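You operate a simulated robot arm through the tools that you are given. There is no shell and no other tool.

You run a simulated robot arm. Do the job below in one go: nothing can be reset, and whatever is moved stays where it is left.

TASK
Press the limp print flat under the blotter with the blue lip.
Fine: print in the middle of the press bed, then the blotter squarely on its picture, both lips toward the bench's open edge; bed in, then wind down to Snug; watch the blotter till the damp fills it.

It is judged by the outcome, as a careful person would: the job done as asked, and still so three seconds after it is handed in. It fails if anything else is knocked over, pushed out of place, dropped, spilled or broken.

THE ROBOT
A 6-joint arm with a three-finger gripper, fixed in place. Base frame: the origin is on the floor under the middle of its stand, x ahead of it, y to its left, z up; the work surface is at about z = 0.8. Readings come in m, rad, newtons and seconds.
It reaches about 1.213 m from its shoulder. Its first joint turns from -2.897 to 2.897 rad. Payload 4.89 kg.
The TCP is the grasp point between the finger pads, 0.03 m short of the fingertips. In the tool frame z runs along the fingers and y along their closing line. The gripper opens to 0.164 m; its body begins 0.125 m behind the TCP.
Orientation is that of the tool frame in the base frame, as a unit quaternion [x, y, z, w]. With the fingers straight down and closing along the base's y, the tool's x points along the base's -x, its y along +y and its z along -z.

THE INTERFACE
- The arm moves only by the tool play_rows. Its arguments are lists of equal length, an entry for each row: "slide": the shift along the tool's x, y, z in m, a list of three; "turn": the turn, a rotation vector about the tool's x, y, z in rad, a list of three; "grip": the finger opening in m, from 0 to 0.164. In form: {"slide": [[dx, dy, dz], ...], "turn": [[ax, ay, az], ...], "grip": [grip, ...]}. A call has 1 to 20 rows; each row shifts and turns the commanded pose from where the row before left it, along the tool's axes as they then stand. Rows are played at 5 a second. More than 0.05 m and 0.15 rad between two rows, or a gripper value outside its range, and nothing of the call is played. Where a pose cannot be reached the arm comes as near as it can. A force on the tool above 50 N (or 10 N above the force at the start of the call, whichever is more), or a blocked arm, ends the call early, and 0.2 s more pass. Each finger travels about 0.108 m/s and halts on what it meets, pressing with about 26 N; the grip force reading is that of the motor and also rises with nothing between the fingers. The clock runs only during rows and for 0.2 s after the last one: add rows that do not move to give the fingers time. It gives the time, the measured TCP pose, the force on the tool (base axes), the opening and the grip force at its end, in the units of the frame above (readings bear some noise), with the torque about the TCP (base axes, N m) and any sound that the robot's microphone picked up, and new pictures: "pictures" is both (left out), scene, wrist or none.
- Cameras (640 x 400 px; columns grow to the right, rows downward): "scene" is fixed at [0.22, 0.4995, 1.3725]; the picture's right is [-0.30, -0.96, 0.00], its down [-0.48, 0.15, -0.86] and it looks along [0.83, -0.26, -0.50] (base axes); focal length 242 px, centre (320, 200). "wrist" rides on the gripper at [0.076, -0.002, -0.152] in the tool frame; the picture's right is [0.02, 1.00, 0.00], its down [-0.88, 0.02, -0.47] and it looks along [-0.47, 0.01, 0.88] (tool axes); focal length 247 px, centre (320, 200). There is no depth. A picture from a camera that has moved, and an enlarged one, comes with that camera's place and axes in the base frame and with its lens.
- lift_body(by): moves the trunk up (or, below 0, down) by that many m; the arm rides with it, the base frame stays. It gives what a move gives, with no picture.
- close_up(camera, box): a new picture of the part [left, top, right, bottom] of that camera's present view, enlarged. It takes no simulated time.
- job_done(): hands the job in; it is judged then, once.

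Nothing tells you positions but the pictures and the camera data. Unless the task says otherwise, let go and move clear before handing in.

The tools are called after "Request:" as a command line: name --argument value ..., lists and objects as JSON in quotes. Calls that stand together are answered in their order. play_rows: Moves the arm, as the interface text tells. Its arguments: {"type":"object","properties":{"slide":{"type":"array","items":{"type":"array","items":{"type":"number"}}},"turn":{"type":"array","items":{"type":"array","items":{"type":"number"}}},"grip":{"type":"array","items":{"type":"number"}},"pictures":{"type":"string","enum":["both","scene","wrist","none"]}},"required":["slide","turn","grip"]} The other tools are called the same way: lift_body (by) moves the trunk up or down; close_up (camera, box) takes an enlarged picture of a part of a camera's view; job_done () hands the job in.

At the start:

```text
time: 0.0
position: [0.6493, -0.2107, 1.2969]
ee_rot: [0.0, 1.0, 0.0, 0.0]
wrist_force: [0.4, 0.0, 1.2]
wrist_torque: [-0.02, 0.02, -0.01]
grip_width: 0.1642
grip_force: 0.0
trunk travel left (down, up): [-0.1, 0.29]
```

scene: 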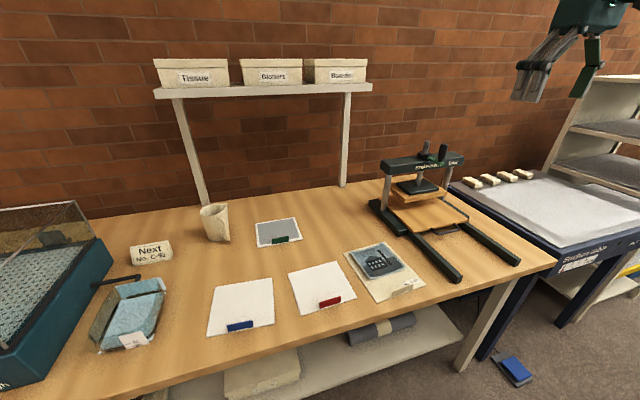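
wrist: 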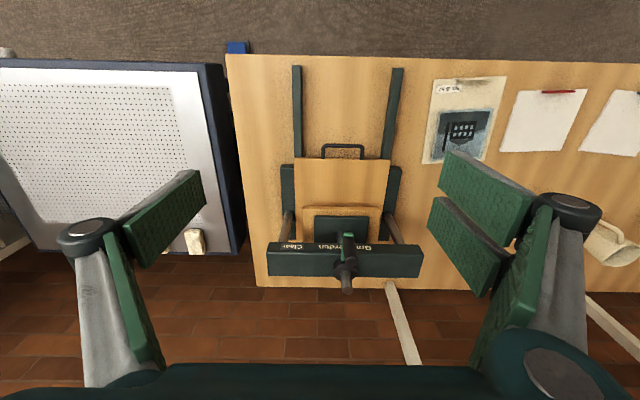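

I see a bench with a small screw press, a print, three sheets with coloured lips (blue, red, green), and a suction table to the right. I'll look closer at each before moving.

Request:
close_up --camera "scene" --box '[340, 130, 560, 300]'

Request:
close_up --camera "scene" --box '[190, 200, 440, 350]'

Request:
close_up --camera "wrist" --box '[220, 40, 640, 300]'

Request:
close_up --camera "scene" --box '[0, 190, 200, 390]'

```text
2.35 times, centred on (450, 215) of scene
camera zoom: at [0.22, 0.4995, 1.3725], right [-0.3, -0.96, 0.0], down [-0.48, 0.15, -0.86], along [0.83, -0.26, -0.5], focal length 569 px, centre (14, 165)
```

zoom: 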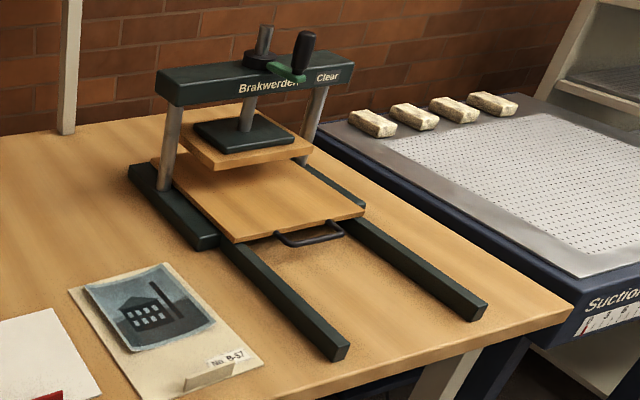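

```text
2.56 times, centred on (315, 275) of scene
camera zoom: at [0.22, 0.4995, 1.3725], right [-0.3, -0.96, 0.0], down [-0.48, 0.15, -0.86], along [0.83, -0.26, -0.5], focal length 619 px, centre (333, 8)
```

zoom: 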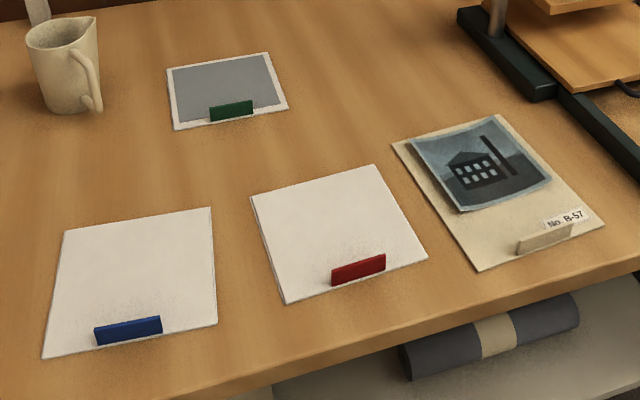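

```text
1.52 times, centred on (430, 170) of wrist
camera zoom: at [0.5734, -0.2117, 1.4485], right [-0.02, 1.0, 0.0], down [0.88, 0.02, 0.47], along [0.47, 0.01, -0.88], focal length 376 px, centre (152, 246)
```

zoom: 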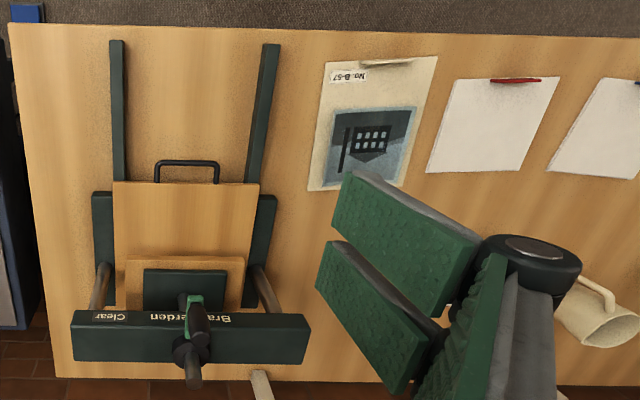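

```text
2.00 times, centred on (100, 290) of scene
camera zoom: at [0.22, 0.4995, 1.3725], right [-0.3, -0.96, 0.0], down [-0.48, 0.15, -0.86], along [0.83, -0.26, -0.5], focal length 484 px, centre (760, 20)
```

zoom: 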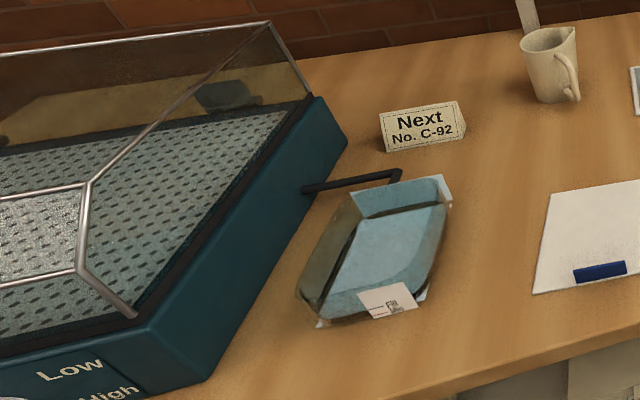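

The print (No. B-57) lies on a sheet with a cream lip; the blue-lipped blotter is further left; the press bed is on rails with a handle towards the robot. I'll inspect more details before moving.

Request:
close_up --camera "scene" --box '[370, 135, 480, 205]'

Request:
close_up --camera "scene" --box '[335, 230, 435, 310]'

Request:
close_up --camera "scene" --box '[0, 190, 130, 280]'

Request:
close_up --camera "scene" --box '[0, 280, 130, 399]'

Request:
close_up --camera "scene" --box '[200, 280, 520, 399]'

Request:
close_up --camera "wrist" --box '[250, 130, 450, 300]'

Request:
close_up --camera "scene" --box '[440, 60, 640, 200]'

Request:
close_up --camera "scene" --box '[460, 200, 640, 399]'

```text
5.71 times, centred on (425, 170) of scene
camera zoom: at [0.22, 0.4995, 1.3725], right [-0.3, -0.96, 0.0], down [-0.48, 0.15, -0.86], along [0.83, -0.26, -0.5], focal length 1382 px, centre (-280, 371)
```

zoom: 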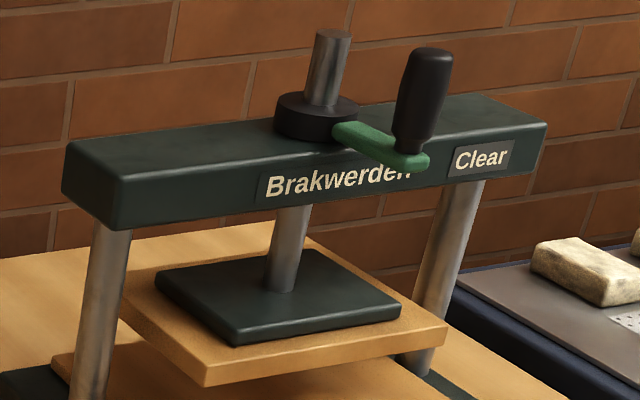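

```text
5.00 times, centred on (385, 270) of scene
camera zoom: at [0.22, 0.4995, 1.3725], right [-0.3, -0.96, 0.0], down [-0.48, 0.15, -0.86], along [0.83, -0.26, -0.5], focal length 1209 px, centre (-5, -150)
```

zoom: 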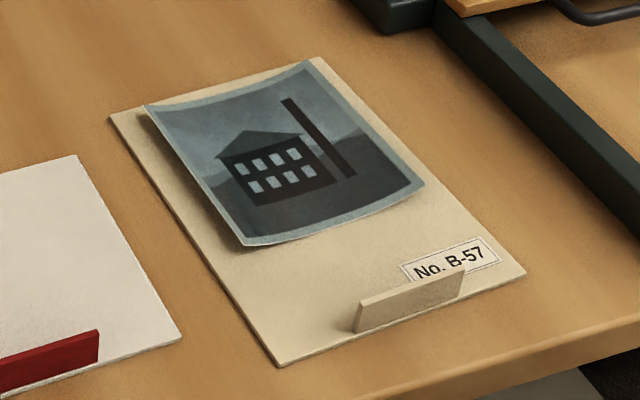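

```text
4.44 times, centred on (65, 235) of scene
camera zoom: at [0.22, 0.4995, 1.3725], right [-0.3, -0.96, 0.0], down [-0.48, 0.15, -0.86], along [0.83, -0.26, -0.5], focal length 1074 px, centre (1453, 44)
```

zoom: 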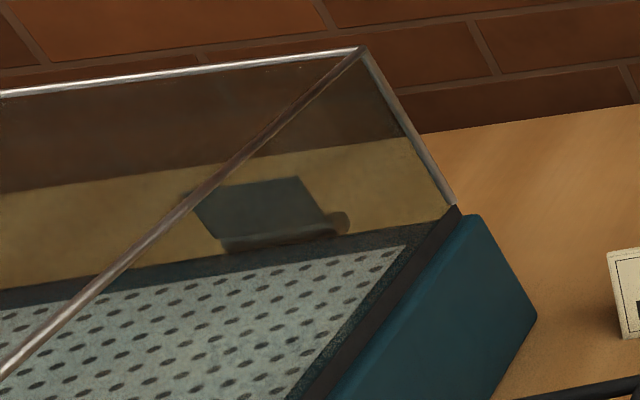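

```text
3.36 times, centred on (65, 340) of scene
camera zoom: at [0.22, 0.4995, 1.3725], right [-0.3, -0.96, 0.0], down [-0.48, 0.15, -0.86], along [0.83, -0.26, -0.5], focal length 813 px, centre (1177, -269)
```

zoom: 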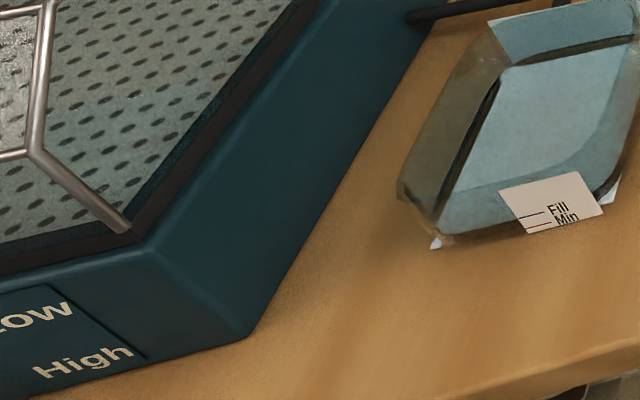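

```text
2.00 times, centred on (360, 340) of scene
camera zoom: at [0.22, 0.4995, 1.3725], right [-0.3, -0.96, 0.0], down [-0.48, 0.15, -0.86], along [0.83, -0.26, -0.5], focal length 484 px, centre (240, -79)
```

zoom: 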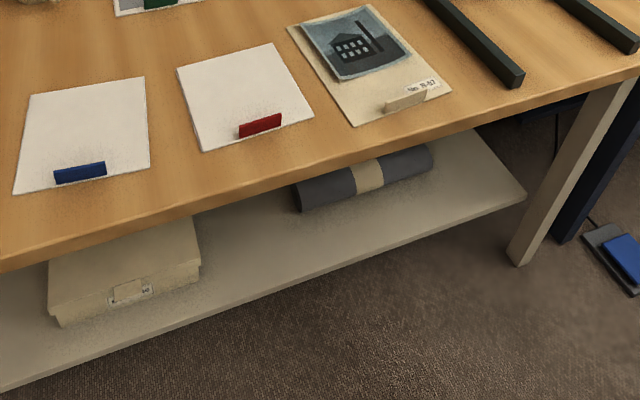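

```text
2.35 times, centred on (350, 215) of wrist
camera zoom: at [0.5734, -0.2117, 1.4485], right [-0.02, 1.0, 0.0], down [0.88, 0.02, 0.47], along [0.47, 0.01, -0.88], focal length 581 px, centre (249, 165)
```

zoom: 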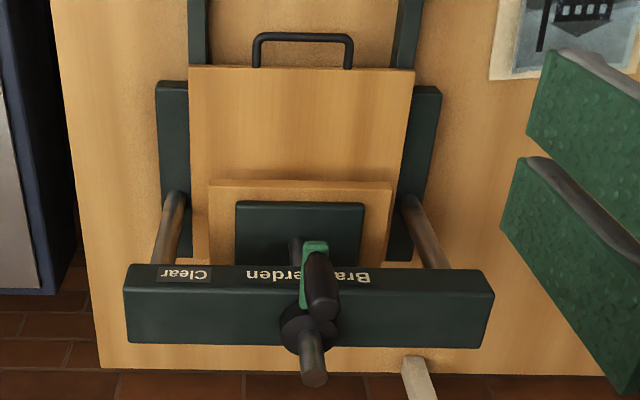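

```text
2.86 times, centred on (540, 130) of scene
camera zoom: at [0.22, 0.4995, 1.3725], right [-0.3, -0.96, 0.0], down [-0.48, 0.15, -0.86], along [0.83, -0.26, -0.5], focal length 691 px, centre (-309, 400)
```

zoom: 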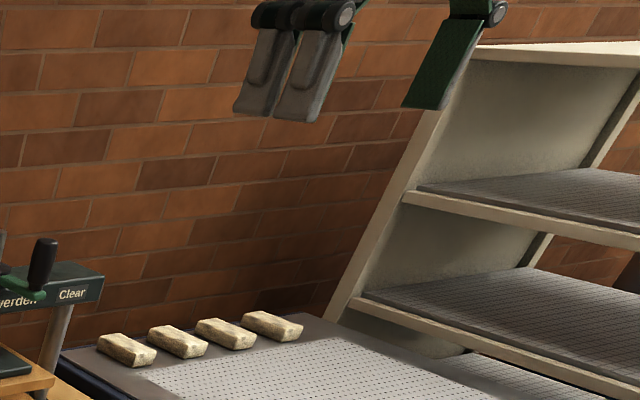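

```text
2.01 times, centred on (550, 300) of scene
camera zoom: at [0.22, 0.4995, 1.3725], right [-0.3, -0.96, 0.0], down [-0.48, 0.15, -0.86], along [0.83, -0.26, -0.5], focal length 486 px, centre (-142, -0)
```

zoom: 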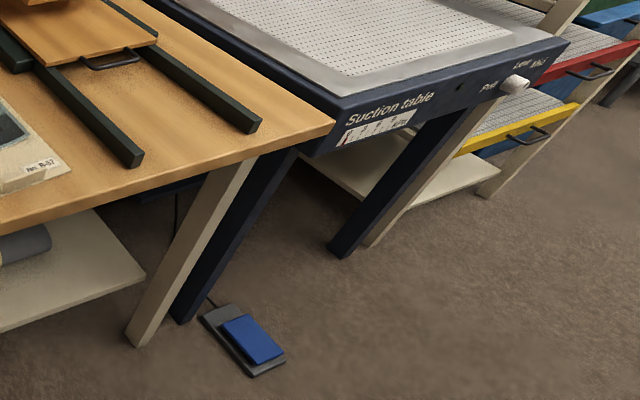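

The print B-57 is a curled picture lying on a cream carrier with a lip; the press readout says "Clear". Before committing I'll swing the wrist camera over to the left of the bench to check the chamber for any other print, then look straight down at the papers.

Request:
play_rows --slide '[[0.005, 0.045, 0], [0.005, 0.045, 0], [0.005, 0.045, 0], [0.005, 0.045, 0], [0.005, 0.045, 0], [0.005, 0.045, 0], [0.005, 0.045, 0], [0.005, 0.045, 0], [0.005, 0.045, 0], [0.005, 0.045, 0], [0, 0, 0], [0, 0, 0]]' --turn '[[0, 0, 0], [0, 0, 0], [0, 0, 0], [0, 0, 0], [0, 0, 0], [0, 0, 0], [0, 0, 0], [0, 0, 0], [0, 0, 0], [0, 0, 0], [0, 0, 0], [0, 0, 0]]' --grip '[0.164, 0.164, 0.164, 0.164, 0.164, 0.164, 0.164, 0.164, 0.164, 0.164, 0.164, 0.164]' --pictures "wrist"

```text
time: 2.6
position: [0.599, 0.2411, 1.2982]
ee_rot: [-0.001, 1.0, 0.0, -0.001]
wrist_force: [0.6, 0.7, 0.3]
wrist_torque: [-0.04, 0.02, -0.03]
grip_width: 0.1638
grip_force: 0.1
trunk travel left (down, up): [-0.1, 0.29]
camera wrist: at [0.5239, 0.2398, 1.4484], right [-0.02, 1.0, 0.0], down [0.88, 0.02, 0.47], along [0.47, 0.01, -0.88], focal length 247 px, centre (320, 200)
```

wrist: 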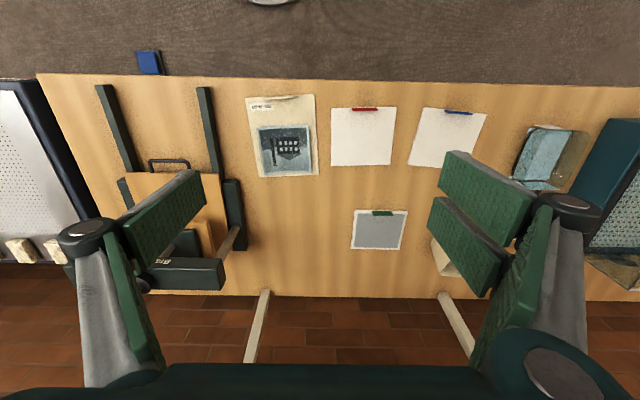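

The whole row of sheets is visible now. I continue left to see inside the chamber.

Request:
play_rows --slide '[[0.005, 0.048, 0], [0.005, 0.048, 0], [0.005, 0.048, 0], [0.005, 0.048, 0], [0.005, 0.048, 0], [0.005, 0.048, 0], [0.005, 0.048, 0], [0.005, 0.048, 0], [0.005, 0.048, 0], [0.005, 0.048, 0], [0, 0, 0], [0, 0, 0]]' --turn '[[0, 0, 0], [0, 0, 0], [0, 0, 0], [0, 0, 0], [0, 0, 0], [0, 0, 0], [0, 0, 0], [0, 0, 0], [0, 0, 0], [0, 0, 0], [0, 0, 0], [0, 0, 0]]' --grip '[0.164, 0.164, 0.164, 0.164, 0.164, 0.164, 0.164, 0.164, 0.164, 0.164, 0.164, 0.164]' --pictures "wrist"

Request:
close_up --camera "wrist" --box '[180, 60, 480, 260]'

```text
time: 5.2
position: [0.5512, 0.7198, 1.2963]
ee_rot: [0.0, 1.0, 0.0, 0.0]
wrist_force: [-0.2, 2.1, -0.2]
wrist_torque: [-0.09, 0.04, 0.01]
grip_width: 0.1638
grip_force: 0.1
trunk travel left (down, up): [-0.1, 0.29]
camera wrist: at [0.4742, 0.7189, 1.4476], right [-0.02, 1.0, 0.0], down [0.88, 0.02, 0.47], along [0.47, 0.01, -0.88], focal length 247 px, centre (320, 200)
```

wrist: 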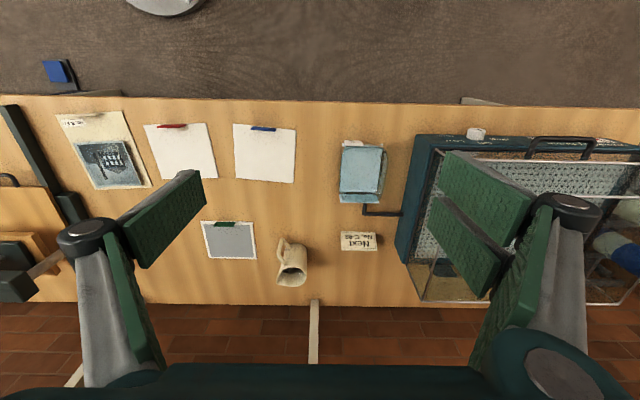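

```text
2.00 times, centred on (330, 160) of wrist
camera zoom: at [0.4742, 0.7189, 1.4476], right [-0.02, 1.0, 0.0], down [0.88, 0.02, 0.47], along [0.47, 0.01, -0.88], focal length 494 px, centre (300, 280)
```

zoom: 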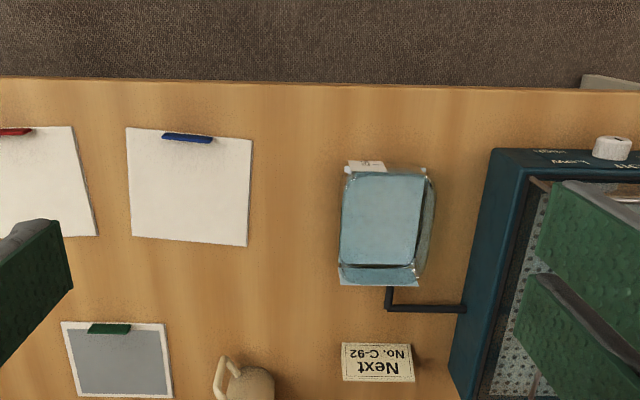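

The blue-lipped blotter is between the red one and the water tray. I'll go a bit further left to see whether the chamber holds anything.

Request:
play_rows --slide '[[0.01, 0.045, 0], [0.01, 0.045, 0], [0.01, 0.045, 0], [0.01, 0.045, 0], [0.01, 0.045, 0], [0, 0, 0], [0, 0, 0]]' --turn '[[0, 0, 0], [0, 0, 0], [0, 0, 0], [0, 0, 0], [0, 0, 0], [0, 0, 0], [0, 0, 0]]' --grip '[0.164, 0.164, 0.164, 0.164, 0.164, 0.164, 0.164]' --pictures "wrist"

Request:
close_up --camera "wrist" --box '[300, 80, 640, 310]'

```text
time: 6.8
position: [0.5002, 0.9451, 1.2973]
ee_rot: [0.0, 1.0, 0.0, 0.001]
wrist_force: [0.5, 0.2, -0.2]
wrist_torque: [-0.11, -0.02, 0.0]
grip_width: 0.1636
grip_force: 0.1
trunk travel left (down, up): [-0.1, 0.29]
camera wrist: at [0.4234, 0.9442, 1.4492], right [-0.02, 1.0, 0.0], down [0.88, 0.02, 0.47], along [0.47, 0.01, -0.88], focal length 247 px, centre (320, 200)
```

wrist: 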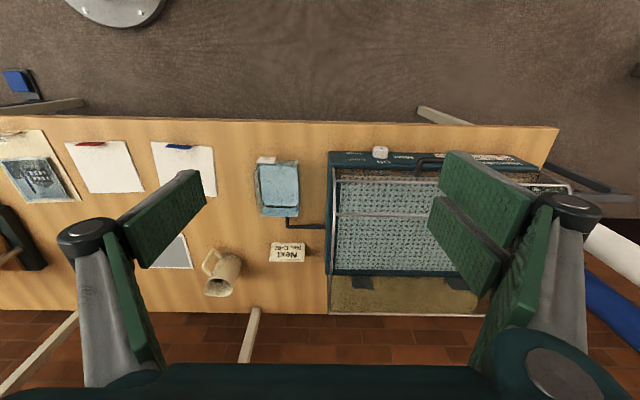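

```text
1.74 times, centred on (470, 195) of wrist
camera zoom: at [0.4234, 0.9442, 1.4492], right [-0.02, 1.0, 0.0], down [0.88, 0.02, 0.47], along [0.47, 0.01, -0.88], focal length 430 px, centre (59, 209)
```

zoom: 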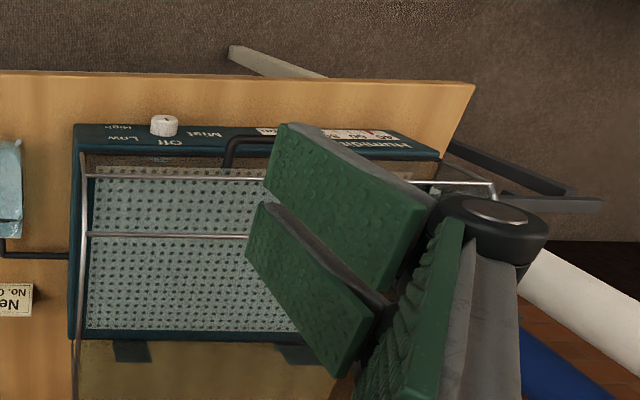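

The chamber looks empty and switched off, so the limp print is B-57 on its carrier. Now I'll go low over the blue-lipped blotter to measure it precisely.

Request:
play_rows --slide '[[-0.013, -0.047, 0], [-0.013, -0.047, 0], [-0.013, -0.047, 0], [-0.013, -0.047, 0], [-0.013, -0.047, 0], [-0.013, -0.047, 0], [-0.013, -0.047, 0], [-0.013, -0.046, 0], [0, 0, 0.045], [0, 0, 0.045], [0, 0, 0.045], [0, 0, 0.045], [0, 0, 0.045], [0, 0, 0.022], [0, 0, 0], [0, 0, 0]]' --turn '[[0, 0, 0], [0, 0, 0], [0, 0, 0], [0, 0, 0], [0, 0, 0], [0, 0, 0], [0, 0, 0], [0, 0, 0], [0, 0, 0], [0, 0, 0], [0, 0, 0], [0, 0, 0], [0, 0, 0], [0, 0, 0], [0, 0, 0], [0, 0, 0]]' --grip '[0.164, 0.164, 0.164, 0.164, 0.164, 0.164, 0.164, 0.164, 0.164, 0.164, 0.164, 0.164, 0.164, 0.164, 0.164, 0.164]' --pictures "wrist"

Request:
close_up --camera "wrist" --box '[200, 40, 460, 200]'

```text
time: 10.2
position: [0.6034, 0.5707, 1.05]
ee_rot: [-0.001, 1.0, 0.001, 0.0]
wrist_force: [0.6, -0.5, -0.4]
wrist_torque: [-0.01, 0.02, -0.01]
grip_width: 0.1643
grip_force: 0.1
trunk travel left (down, up): [-0.1, 0.29]
camera wrist: at [0.5277, 0.5693, 1.2012], right [-0.02, 1.0, 0.0], down [0.88, 0.02, 0.47], along [0.47, 0.01, -0.88], focal length 247 px, centre (320, 200)
```

wrist: 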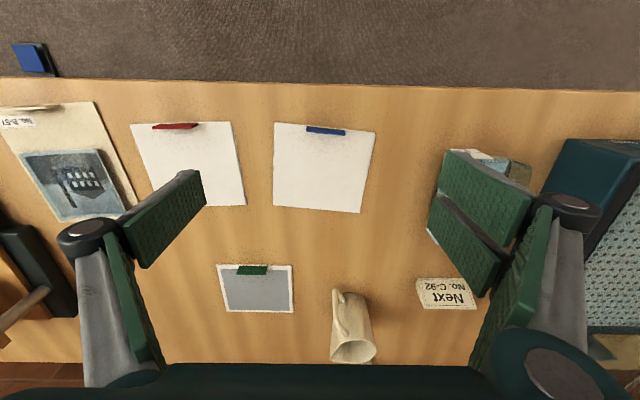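

```text
2.46 times, centred on (330, 120) of wrist
camera zoom: at [0.5277, 0.5693, 1.2012], right [-0.02, 1.0, 0.0], down [0.88, 0.02, 0.47], along [0.47, 0.01, -0.88], focal length 608 px, centre (295, 397)
```

zoom: 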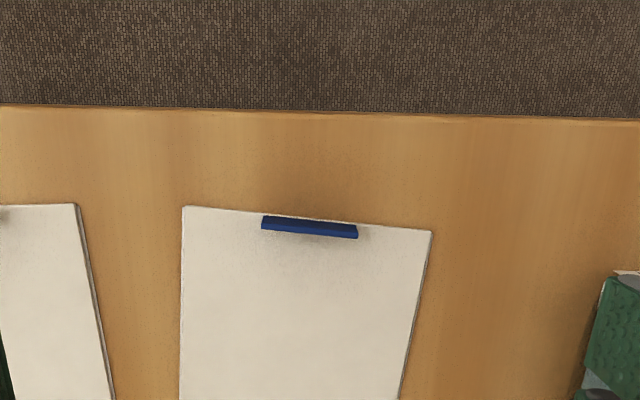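

Blue blotter measured: roughly 0.16 wide (y) by 0.148 deep (x), centred near (0.683, 0.576), yawed about −4°, lip along its front edge. I zoom on the lips for their thickness and height.

Request:
close_up --camera "scene" --box '[215, 305, 285, 345]'

Request:
close_up --camera "wrist" --box '[295, 115, 365, 150]'

Request:
close_up --camera "scene" --box '[375, 270, 435, 310]'

Request:
close_up --camera "scene" --box '[410, 195, 530, 285]'

```text
9.14 times, centred on (250, 325) of scene
camera zoom: at [0.22, 0.4995, 1.3725], right [-0.3, -0.96, 0.0], down [-0.48, 0.15, -0.86], along [0.83, -0.26, -0.5], focal length 2210 px, centre (960, -943)
```

zoom: 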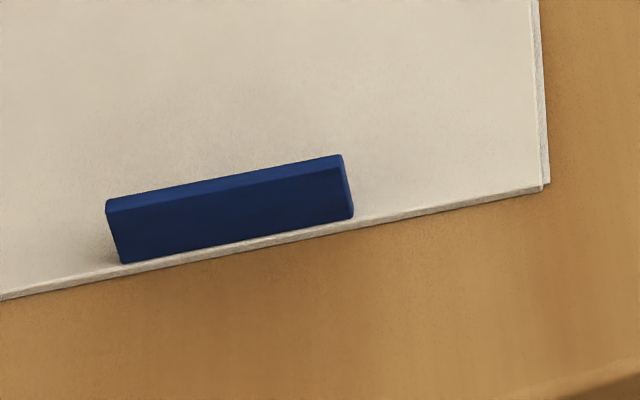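

```text
9.14 times, centred on (330, 132) of wrist
camera zoom: at [0.5277, 0.5693, 1.2012], right [-0.02, 1.0, 0.0], down [0.88, 0.02, 0.47], along [0.47, 0.01, -0.88], focal length 2258 px, centre (229, 817)
```

zoom: 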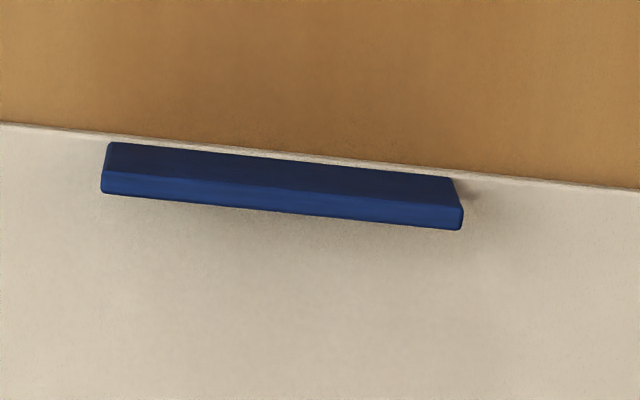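

```text
10.00 times, centred on (405, 290) of scene
camera zoom: at [0.22, 0.4995, 1.3725], right [-0.3, -0.96, 0.0], down [-0.48, 0.15, -0.86], along [0.83, -0.26, -0.5], focal length 2418 px, centre (-530, -700)
```

zoom: 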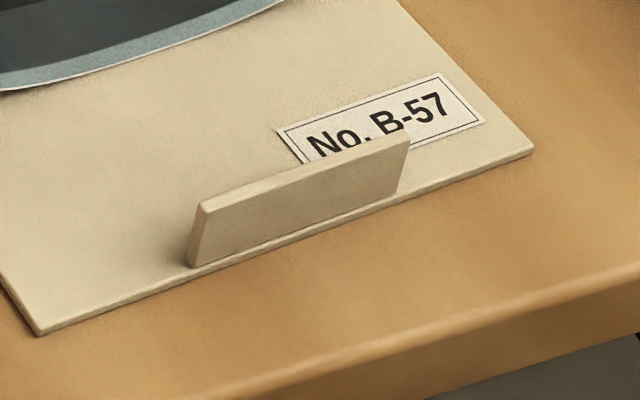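

```text
4.44 times, centred on (470, 240) of scene
camera zoom: at [0.22, 0.4995, 1.3725], right [-0.3, -0.96, 0.0], down [-0.48, 0.15, -0.86], along [0.83, -0.26, -0.5], focal length 1074 px, centre (-347, 22)
```

zoom: 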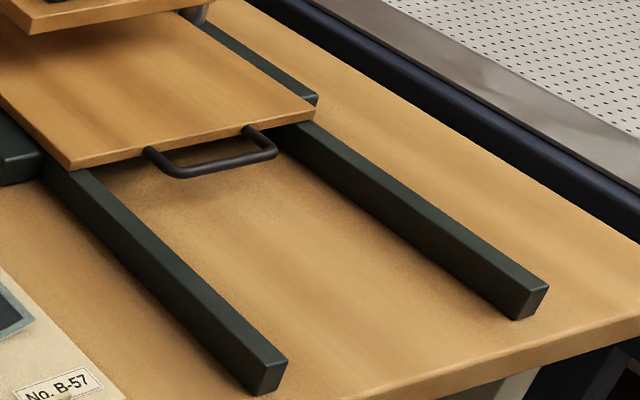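

Lips are about 25 mm tall, 5 mm thick and 60 mm long. Next I look from low over the print and then the press.

Request:
play_rows --slide '[[0, -0.047, 0], [0, -0.047, 0], [0, -0.047, 0], [0, -0.047, 0], [0, -0.047, 0], [0, -0.047, 0], [0, -0.047, 0], [0, -0.047, 0], [0, -0.047, 0], [0, 0, 0], [0, 0, 0]]' --turn '[[0, 0, 0], [0, 0, 0], [0, 0, 0], [0, 0, 0], [0, 0, 0], [0, 0, 0], [0, 0, 0], [0, 0, 0], [0, 0, 0], [0, 0, 0], [0, 0, 0]]' --grip '[0.164, 0.164, 0.164, 0.164, 0.164, 0.164, 0.164, 0.164, 0.164, 0.164, 0.164]' --pictures "wrist"

Request:
close_up --camera "wrist" --box '[220, 80, 420, 230]'

```text
time: 12.6
position: [0.6041, 0.1464, 1.048]
ee_rot: [0.001, 1.0, 0.0, 0.0]
wrist_force: [-0.2, 1.4, -0.2]
wrist_torque: [0.0, -0.02, 0.0]
grip_width: 0.164
grip_force: 0.1
trunk travel left (down, up): [-0.1, 0.29]
camera wrist: at [0.5271, 0.1461, 1.1994], right [-0.02, 1.0, 0.0], down [0.88, 0.02, 0.47], along [0.47, 0.01, -0.88], focal length 247 px, centre (320, 200)
```

wrist: 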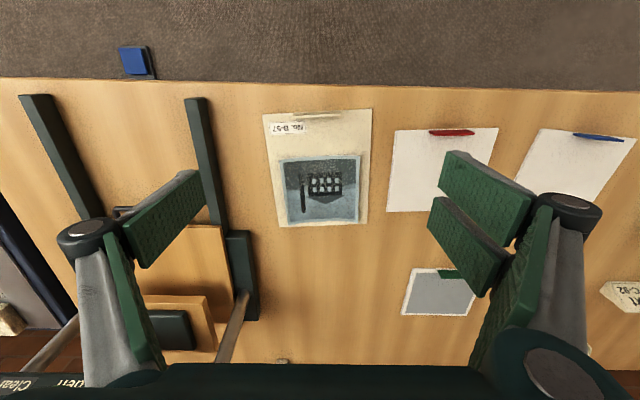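

```text
2.67 times, centred on (320, 155) of wrist
camera zoom: at [0.5271, 0.1461, 1.1994], right [-0.02, 1.0, 0.0], down [0.88, 0.02, 0.47], along [0.47, 0.01, -0.88], focal length 659 px, centre (320, 320)
```

zoom: 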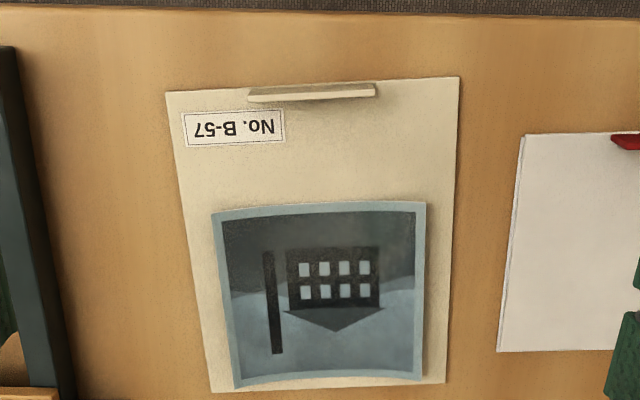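

Print carrier measured: 0.168 × 0.208, centre ≈ (0.689, 0.150), yaw ≈ +4°, picture centre ≈ 0.031 further back than the sheet centre. Now a closer look at the press.

Request:
play_rows --slide '[[0, -0.049, 0], [0, -0.049, 0], [0, -0.049, 0], [0, -0.049, 0], [0, -0.049, 0], [0, -0.05, 0], [0, 0, 0], [0, 0, 0]]' --turn '[[0, 0, 0], [0, 0, 0], [0, 0, 0], [0, 0, 0], [0, 0, 0], [0, 0, 0], [0, 0, 0], [0, 0, 0]]' --grip '[0.164, 0.164, 0.164, 0.164, 0.164, 0.164, 0.164, 0.164]'

Request:
close_up --camera "wrist" --box '[200, 60, 440, 360]'

Request:
close_up --camera "scene" --box '[355, 170, 475, 245]'

```text
time: 14.4
position: [0.605, -0.1474, 1.0518]
ee_rot: [0.0, 1.0, 0.0, 0.0]
wrist_force: [0.5, 0.1, -0.2]
wrist_torque: [0.04, 0.03, 0.02]
grip_width: 0.1642
grip_force: 0.1
trunk travel left (down, up): [-0.1, 0.29]
camera wrist: at [0.5285, -0.1497, 1.2024], right [-0.02, 1.0, 0.0], down [0.88, 0.02, 0.47], along [0.47, 0.01, -0.88], focal length 247 px, centre (320, 200)
```

scene: 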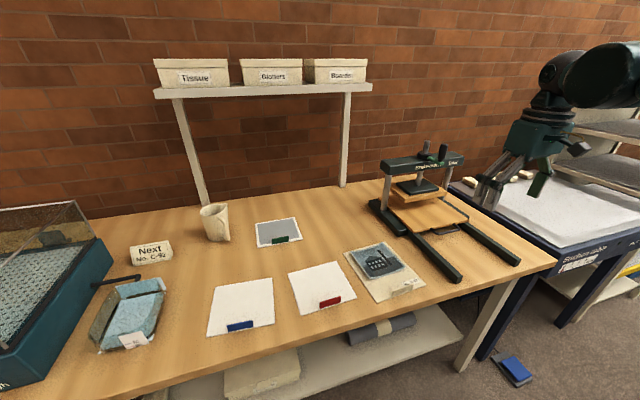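
wrist: 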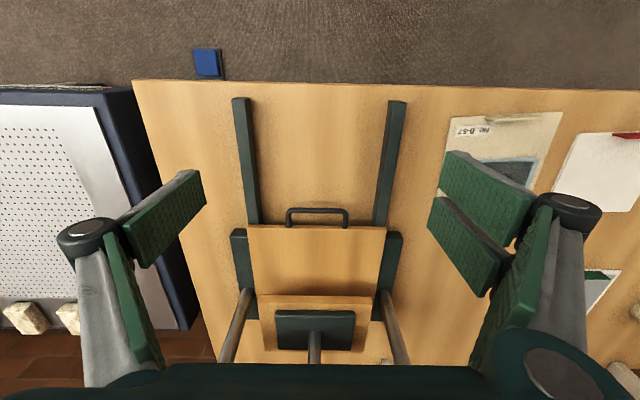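

```text
1.33 times, centred on (320, 210) of wrist
camera zoom: at [0.5285, -0.1497, 1.2024], right [-0.02, 1.0, 0.0], down [0.88, 0.02, 0.47], along [0.47, 0.01, -0.88], focal length 329 px, centre (320, 187)
```

zoom: 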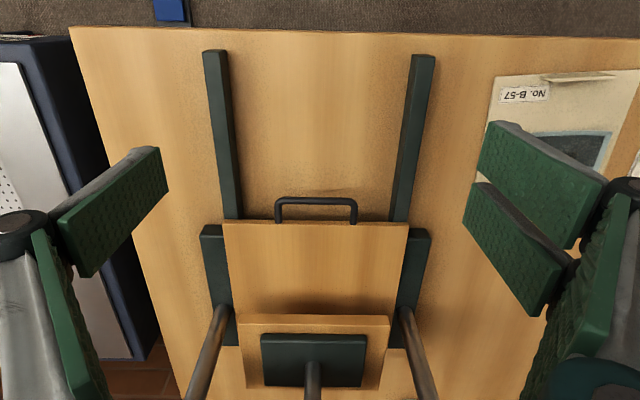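

```text
5.33 times, centred on (415, 208) of scene
camera zoom: at [0.22, 0.4995, 1.3725], right [-0.3, -0.96, 0.0], down [-0.48, 0.15, -0.86], along [0.83, -0.26, -0.5], focal length 1290 px, centre (-187, 160)
```

zoom: 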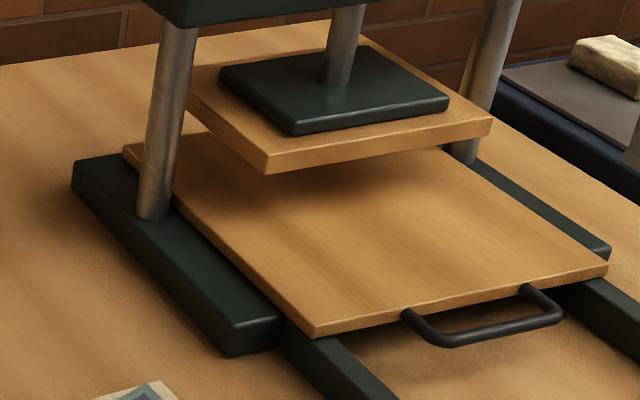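

Request:
close_up --camera "wrist" --box '[225, 200, 415, 310]'

Request:
close_up --camera "wrist" --box '[245, 285, 385, 365]'

Request:
close_up --camera "scene" --box '[380, 170, 460, 220]'

```text
3.37 times, centred on (320, 255) of wrist
camera zoom: at [0.5285, -0.1497, 1.2024], right [-0.02, 1.0, 0.0], down [0.88, 0.02, 0.47], along [0.47, 0.01, -0.88], focal length 832 px, centre (320, 15)
```

zoom: 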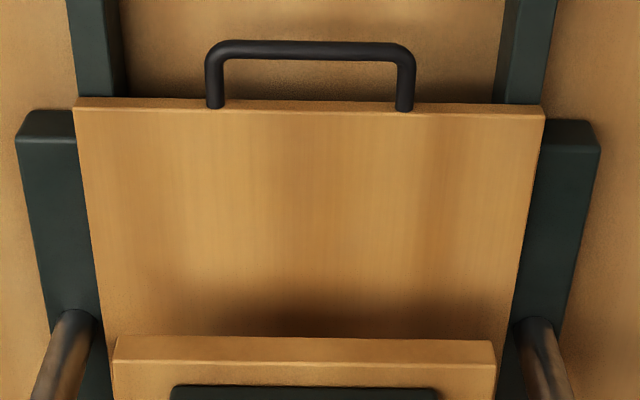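

```text
4.57 times, centred on (315, 325) of wrist
camera zoom: at [0.5285, -0.1497, 1.2024], right [-0.02, 1.0, 0.0], down [0.88, 0.02, 0.47], along [0.47, 0.01, -0.88], focal length 1129 px, centre (343, -371)
```

zoom: 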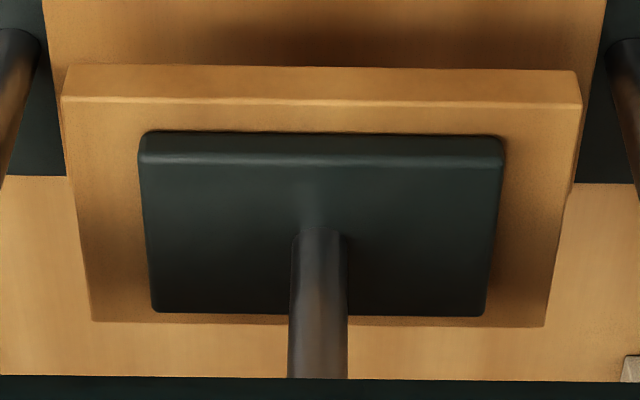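

```text
8.00 times, centred on (420, 195) of scene
camera zoom: at [0.22, 0.4995, 1.3725], right [-0.3, -0.96, 0.0], down [-0.48, 0.15, -0.86], along [0.83, -0.26, -0.5], focal length 1934 px, centre (-480, 240)
```

zoom: 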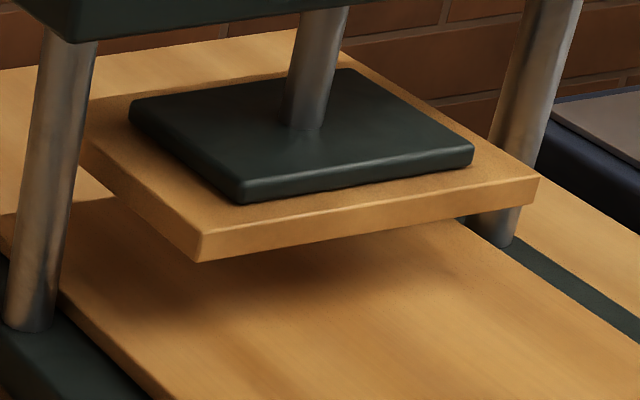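

The press: platen centre ≈ (0.957, −0.149), 0.20 × 0.143, bed 0.246 × 0.263 currently centred near x = 0.909, bed top z ≈ 0.842, handle bar at x ≈ 0.743. I'll check my finger geometry by partly closing the gripper here in free air.

Request:
play_rows --slide '[[0, 0, 0], [0, 0, 0], [0, 0, 0], [0, 0, 0]]' --turn '[[0, 0, 0], [0, 0, 0], [0, 0, 0], [0, 0, 0]]' --grip '[0.04, 0.04, 0.04, 0.04]'

Request:
close_up --camera "scene" --box '[440, 40, 640, 240]'

Request:
close_up --camera "wrist" --box '[180, 120, 460, 390]'

```text
time: 15.4
position: [0.6047, -0.1478, 1.0508]
ee_rot: [0.0, 1.0, 0.0, 0.0]
wrist_force: [0.8, -0.2, -0.3]
wrist_torque: [0.01, -0.01, 0.01]
grip_width: 0.0403
grip_force: 0.0
trunk travel left (down, up): [-0.1, 0.29]
camera wrist: at [0.5284, -0.1493, 1.2024], right [-0.02, 1.0, 0.0], down [0.88, 0.02, 0.47], along [0.47, 0.01, -0.88], focal length 247 px, centre (320, 200)
```

scene: 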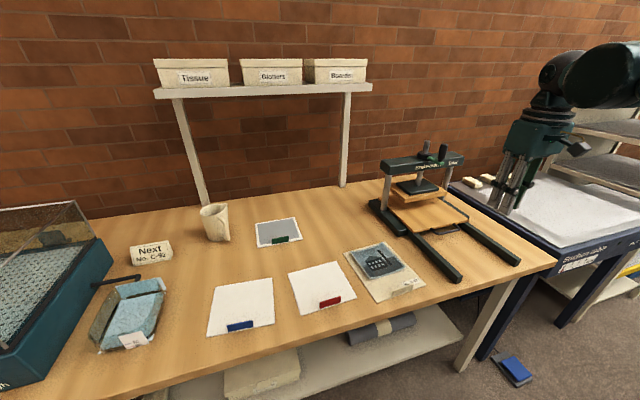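
wrist: 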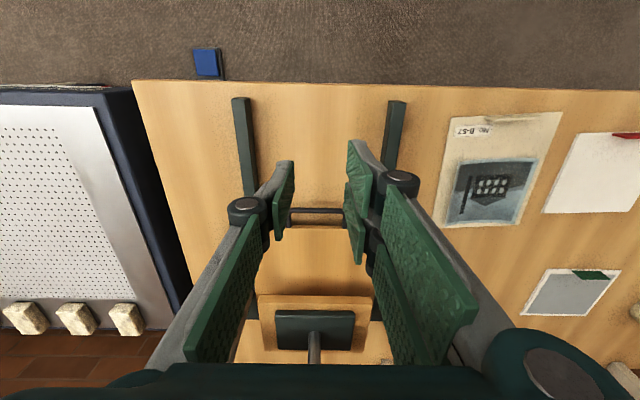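

```text
2.00 times, centred on (540, 140) of scene
camera zoom: at [0.22, 0.4995, 1.3725], right [-0.3, -0.96, 0.0], down [-0.48, 0.15, -0.86], along [0.83, -0.26, -0.5], focal length 484 px, centre (-120, 320)
```

zoom: 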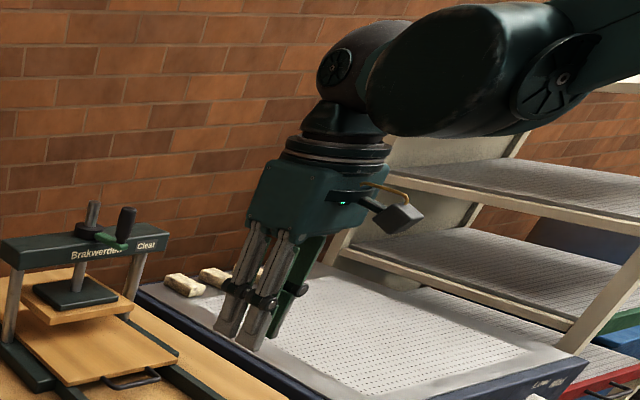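

```text
1.48 times, centred on (320, 255) of wrist
camera zoom: at [0.5284, -0.1493, 1.2024], right [-0.02, 1.0, 0.0], down [0.88, 0.02, 0.47], along [0.47, 0.01, -0.88], focal length 366 px, centre (320, 118)
```

zoom: 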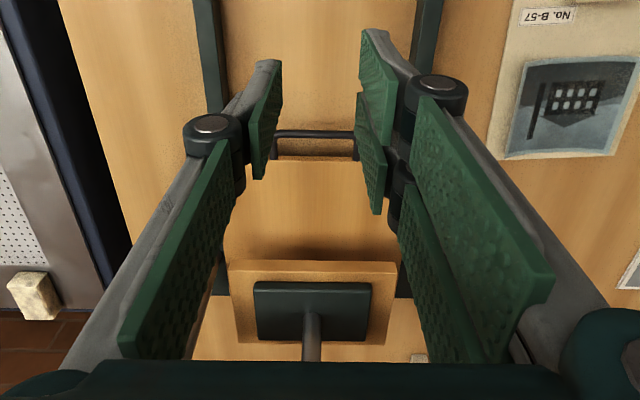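

The fingers taper towards the tips and the pads run parallel when nearly closed. I'll turn the wrist −90° so the fingers close along x, which suits both the handle bar and the lips.

Request:
play_rows --slide '[[0, 0, 0], [0, 0, 0], [0, 0, 0], [0, 0, 0], [0, 0, 0], [0, 0, 0], [0, 0, 0], [0, 0, 0], [0, 0, 0], [0, 0, 0], [0, 0, 0], [0, 0, 0], [0, 0, 0]]' --turn '[[0, 0, -0.1428], [0, 0, -0.1428], [0, 0, -0.1428], [0, 0, -0.1428], [0, 0, -0.1428], [0, 0, -0.1428], [0, 0, -0.1428], [0, 0, -0.1428], [0, 0, -0.1428], [0, 0, -0.1428], [0, 0, -0.1428], [0, 0, 0], [0, 0, 0]]' --grip '[0.04, 0.04, 0.04, 0.04, 0.04, 0.04, 0.04, 0.04, 0.04, 0.04, 0.04, 0.04, 0.04]'

```text
time: 18.2
position: [0.6039, -0.1475, 1.0504]
ee_rot: [-0.707, 0.707, 0.0, 0.0]
wrist_force: [-0.4, 0.1, 0.8]
wrist_torque: [-0.03, -0.01, -0.01]
grip_width: 0.0403
grip_force: 0.0
trunk travel left (down, up): [-0.1, 0.29]
camera wrist: at [0.6054, -0.2245, 1.2013], right [-1.0, -0.02, 0.0], down [-0.02, 0.88, 0.47], along [-0.01, 0.47, -0.88], focal length 247 px, centre (320, 200)
```

scene: 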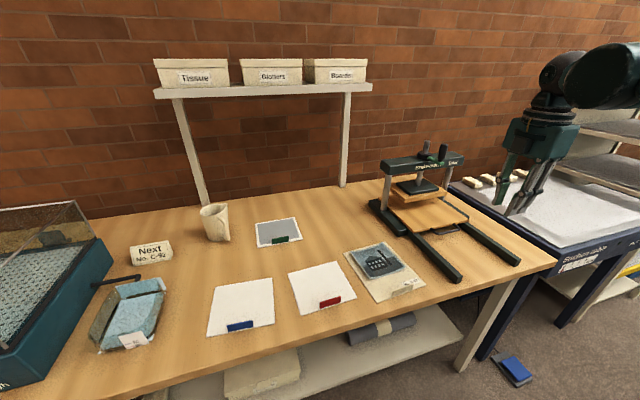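
wrist: 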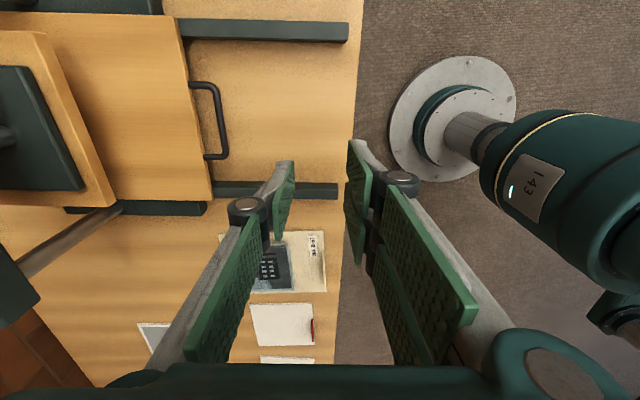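

Request:
close_up --camera "wrist" --box '[220, 130, 420, 270]'

Request:
close_up --camera "scene" --box '[470, 100, 590, 230]'

```text
2.86 times, centred on (320, 200) of wrist
camera zoom: at [0.6054, -0.2245, 1.2013], right [-1.0, -0.02, 0.0], down [-0.02, 0.88, 0.47], along [-0.01, 0.47, -0.88], focal length 706 px, centre (320, 200)
```

zoom: 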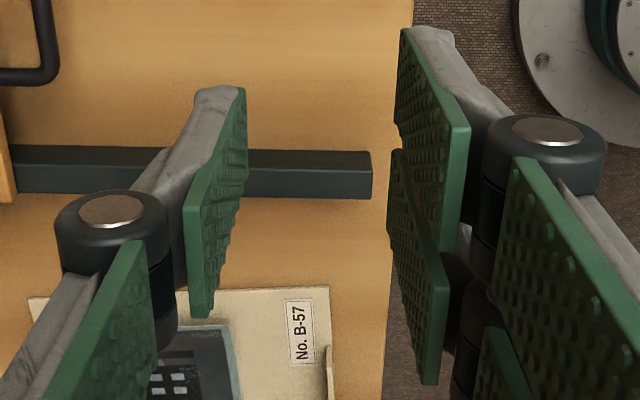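

```text
3.08 times, centred on (530, 165) of scene
camera zoom: at [0.22, 0.4995, 1.3725], right [-0.3, -0.96, 0.0], down [-0.48, 0.15, -0.86], along [0.83, -0.26, -0.5], focal length 744 px, centre (-326, 308)
```

zoom: 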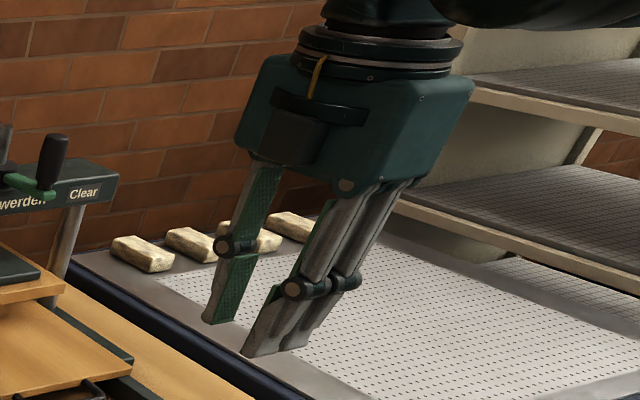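

The tips are ~12 mm thick, so one finger fits in the ~26 mm gap behind the handle bar (bar at x ≈ 0.744, y ≈ −0.150, z ≈ 0.836). I'll move above it and come down to z ≈ 0.90 to check alignment.

Request:
play_rows --slide '[[0.001, -0.044, 0], [0.001, -0.044, 0], [0.0005, -0.043, 0], [0, 0, 0.04], [0, 0, 0.04], [0, 0, 0.04], [0, 0, 0.03], [0, 0, 0], [0, 0, 0]]' --turn '[[0, 0, 0], [0, 0, 0], [0, 0, 0], [0, 0, 0], [0, 0, 0], [0, 0, 0], [0, 0, 0], [0, 0, 0], [0, 0, 0]]' --grip '[0.04, 0.04, 0.04, 0.04, 0.04, 0.04, 0.04, 0.04, 0.04]'

Request:
close_up --camera "wrist" --box '[220, 130, 420, 270]'

Request:
close_up --camera "scene" --box '[400, 130, 540, 260]'

```text
time: 20.2
position: [0.7335, -0.1541, 0.8987]
ee_rot: [-0.707, 0.707, 0.0, -0.001]
wrist_force: [0.3, 0.6, 0.9]
wrist_torque: [0.01, 0.05, -0.01]
grip_width: 0.0399
grip_force: 0.1
trunk travel left (down, up): [-0.1, 0.29]
camera wrist: at [0.7353, -0.2297, 1.0513], right [-1.0, -0.02, 0.0], down [-0.02, 0.88, 0.47], along [-0.01, 0.47, -0.88], focal length 247 px, centre (320, 200)
```

scene: 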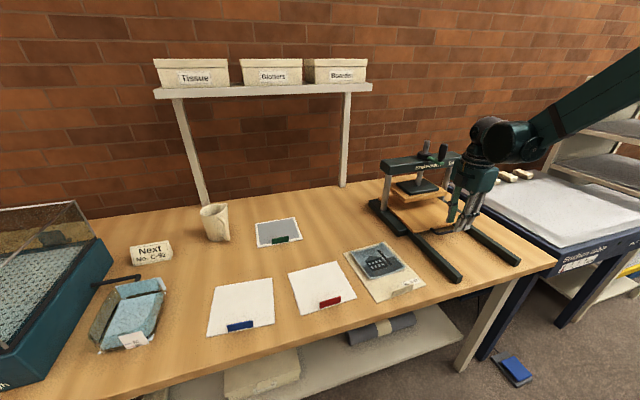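
wrist: 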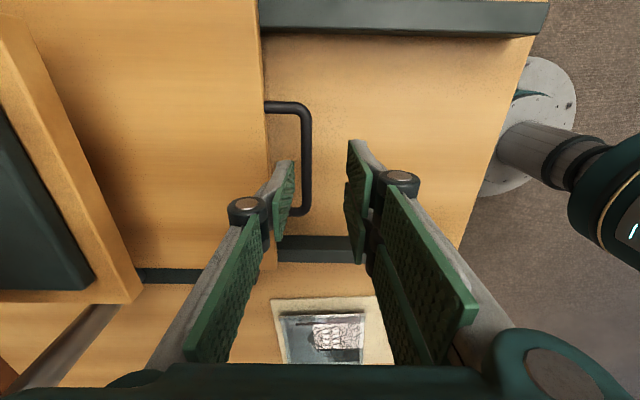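

```text
2.86 times, centred on (320, 200) of wrist
camera zoom: at [0.7353, -0.2297, 1.0513], right [-1.0, -0.02, 0.0], down [-0.02, 0.88, 0.47], along [-0.01, 0.47, -0.88], focal length 706 px, centre (320, 200)
```

zoom: 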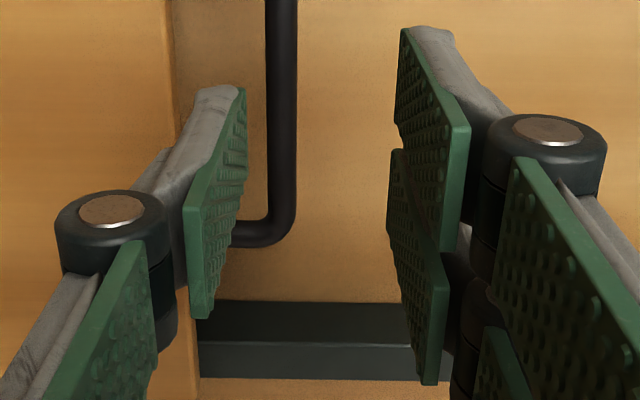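

```text
3.08 times, centred on (470, 195) of scene
camera zoom: at [0.22, 0.4995, 1.3725], right [-0.3, -0.96, 0.0], down [-0.48, 0.15, -0.86], along [0.83, -0.26, -0.5], focal length 744 px, centre (-142, 215)
```

zoom: 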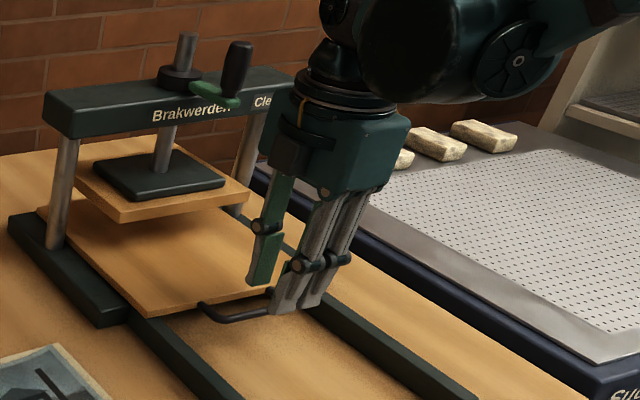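

The +x finger lines up with the gap between bar and bed. Lowering to z ≈ 0.845 and closing on the bar.

Request:
play_rows --slide '[[0, -0.004, 0.01], [0, 0, 0.02], [0, 0, 0.015], [0, 0, 0.008], [0, 0, 0], [0, 0, 0]]' --turn '[[0, 0, 0], [0, 0, 0], [0, 0, 0], [0, 0, 0], [0, 0, 0], [0, 0, 0]]' --grip '[0.04, 0.04, 0.04, 0.04, 0.04, 0.04]' --pictures "wrist"

Request:
close_up --camera "wrist" --box '[220, 130, 420, 270]'

```text
time: 21.6
position: [0.7381, -0.1519, 0.8474]
ee_rot: [-0.707, 0.707, 0.0, 0.0]
wrist_force: [0.8, -0.1, 0.4]
wrist_torque: [-0.03, -0.03, -0.04]
grip_width: 0.0401
grip_force: 0.0
trunk travel left (down, up): [-0.1, 0.29]
camera wrist: at [0.7401, -0.2281, 0.9989], right [-1.0, -0.02, 0.0], down [-0.02, 0.88, 0.47], along [-0.01, 0.47, -0.88], focal length 247 px, centre (320, 200)
```

wrist: 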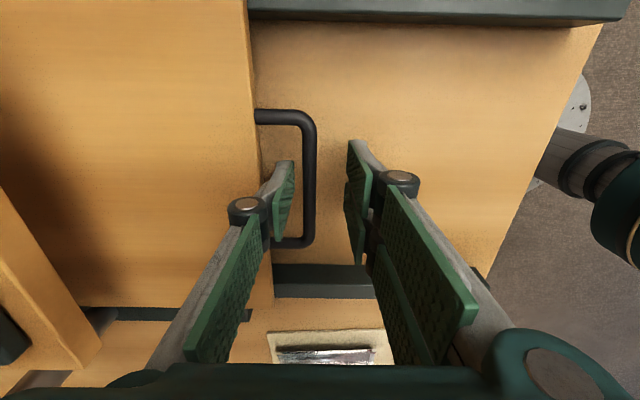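

```text
2.86 times, centred on (320, 200) of wrist
camera zoom: at [0.7401, -0.2281, 0.9989], right [-1.0, -0.02, 0.0], down [-0.02, 0.88, 0.47], along [-0.01, 0.47, -0.88], focal length 706 px, centre (320, 200)
```

zoom: 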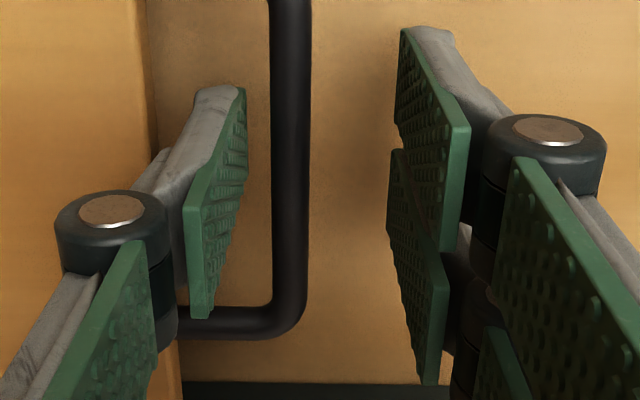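

The finger sits cleanly inside the handle loop. I close on the bar while centring on it.

Request:
play_rows --slide '[[0, -0.004, 0], [0, -0.004, 0], [0, 0, 0], [0, 0, 0], [0, 0, 0]]' --turn '[[0, 0, 0], [0, 0, 0], [0, 0, 0], [0, 0, 0], [0, 0, 0]]' --grip '[0.03, 0.02, 0.005, 0.005, 0.005]' --pictures "wrist"

```text
time: 22.8
position: [0.7455, -0.1522, 0.8488]
ee_rot: [0.707, -0.707, 0.0, -0.001]
wrist_force: [-1.3, -1.0, -1.0]
wrist_torque: [0.02, -0.02, 0.03]
grip_width: 0.0086
grip_force: 45.0
trunk travel left (down, up): [-0.1, 0.29]
camera wrist: at [0.7476, -0.2278, 0.9985], right [-1.0, -0.02, 0.0], down [-0.02, 0.88, 0.47], along [-0.01, 0.47, -0.88], focal length 247 px, centre (320, 200)
```

wrist: 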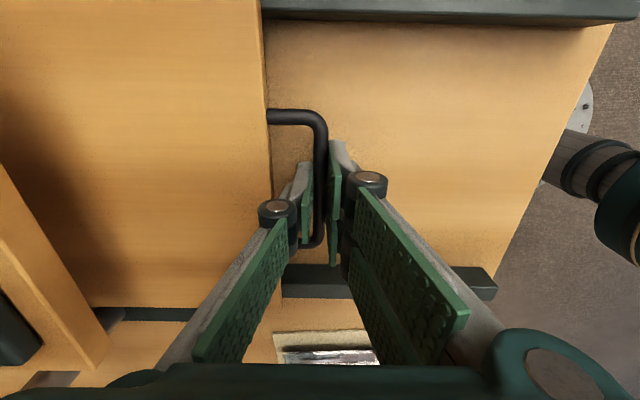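

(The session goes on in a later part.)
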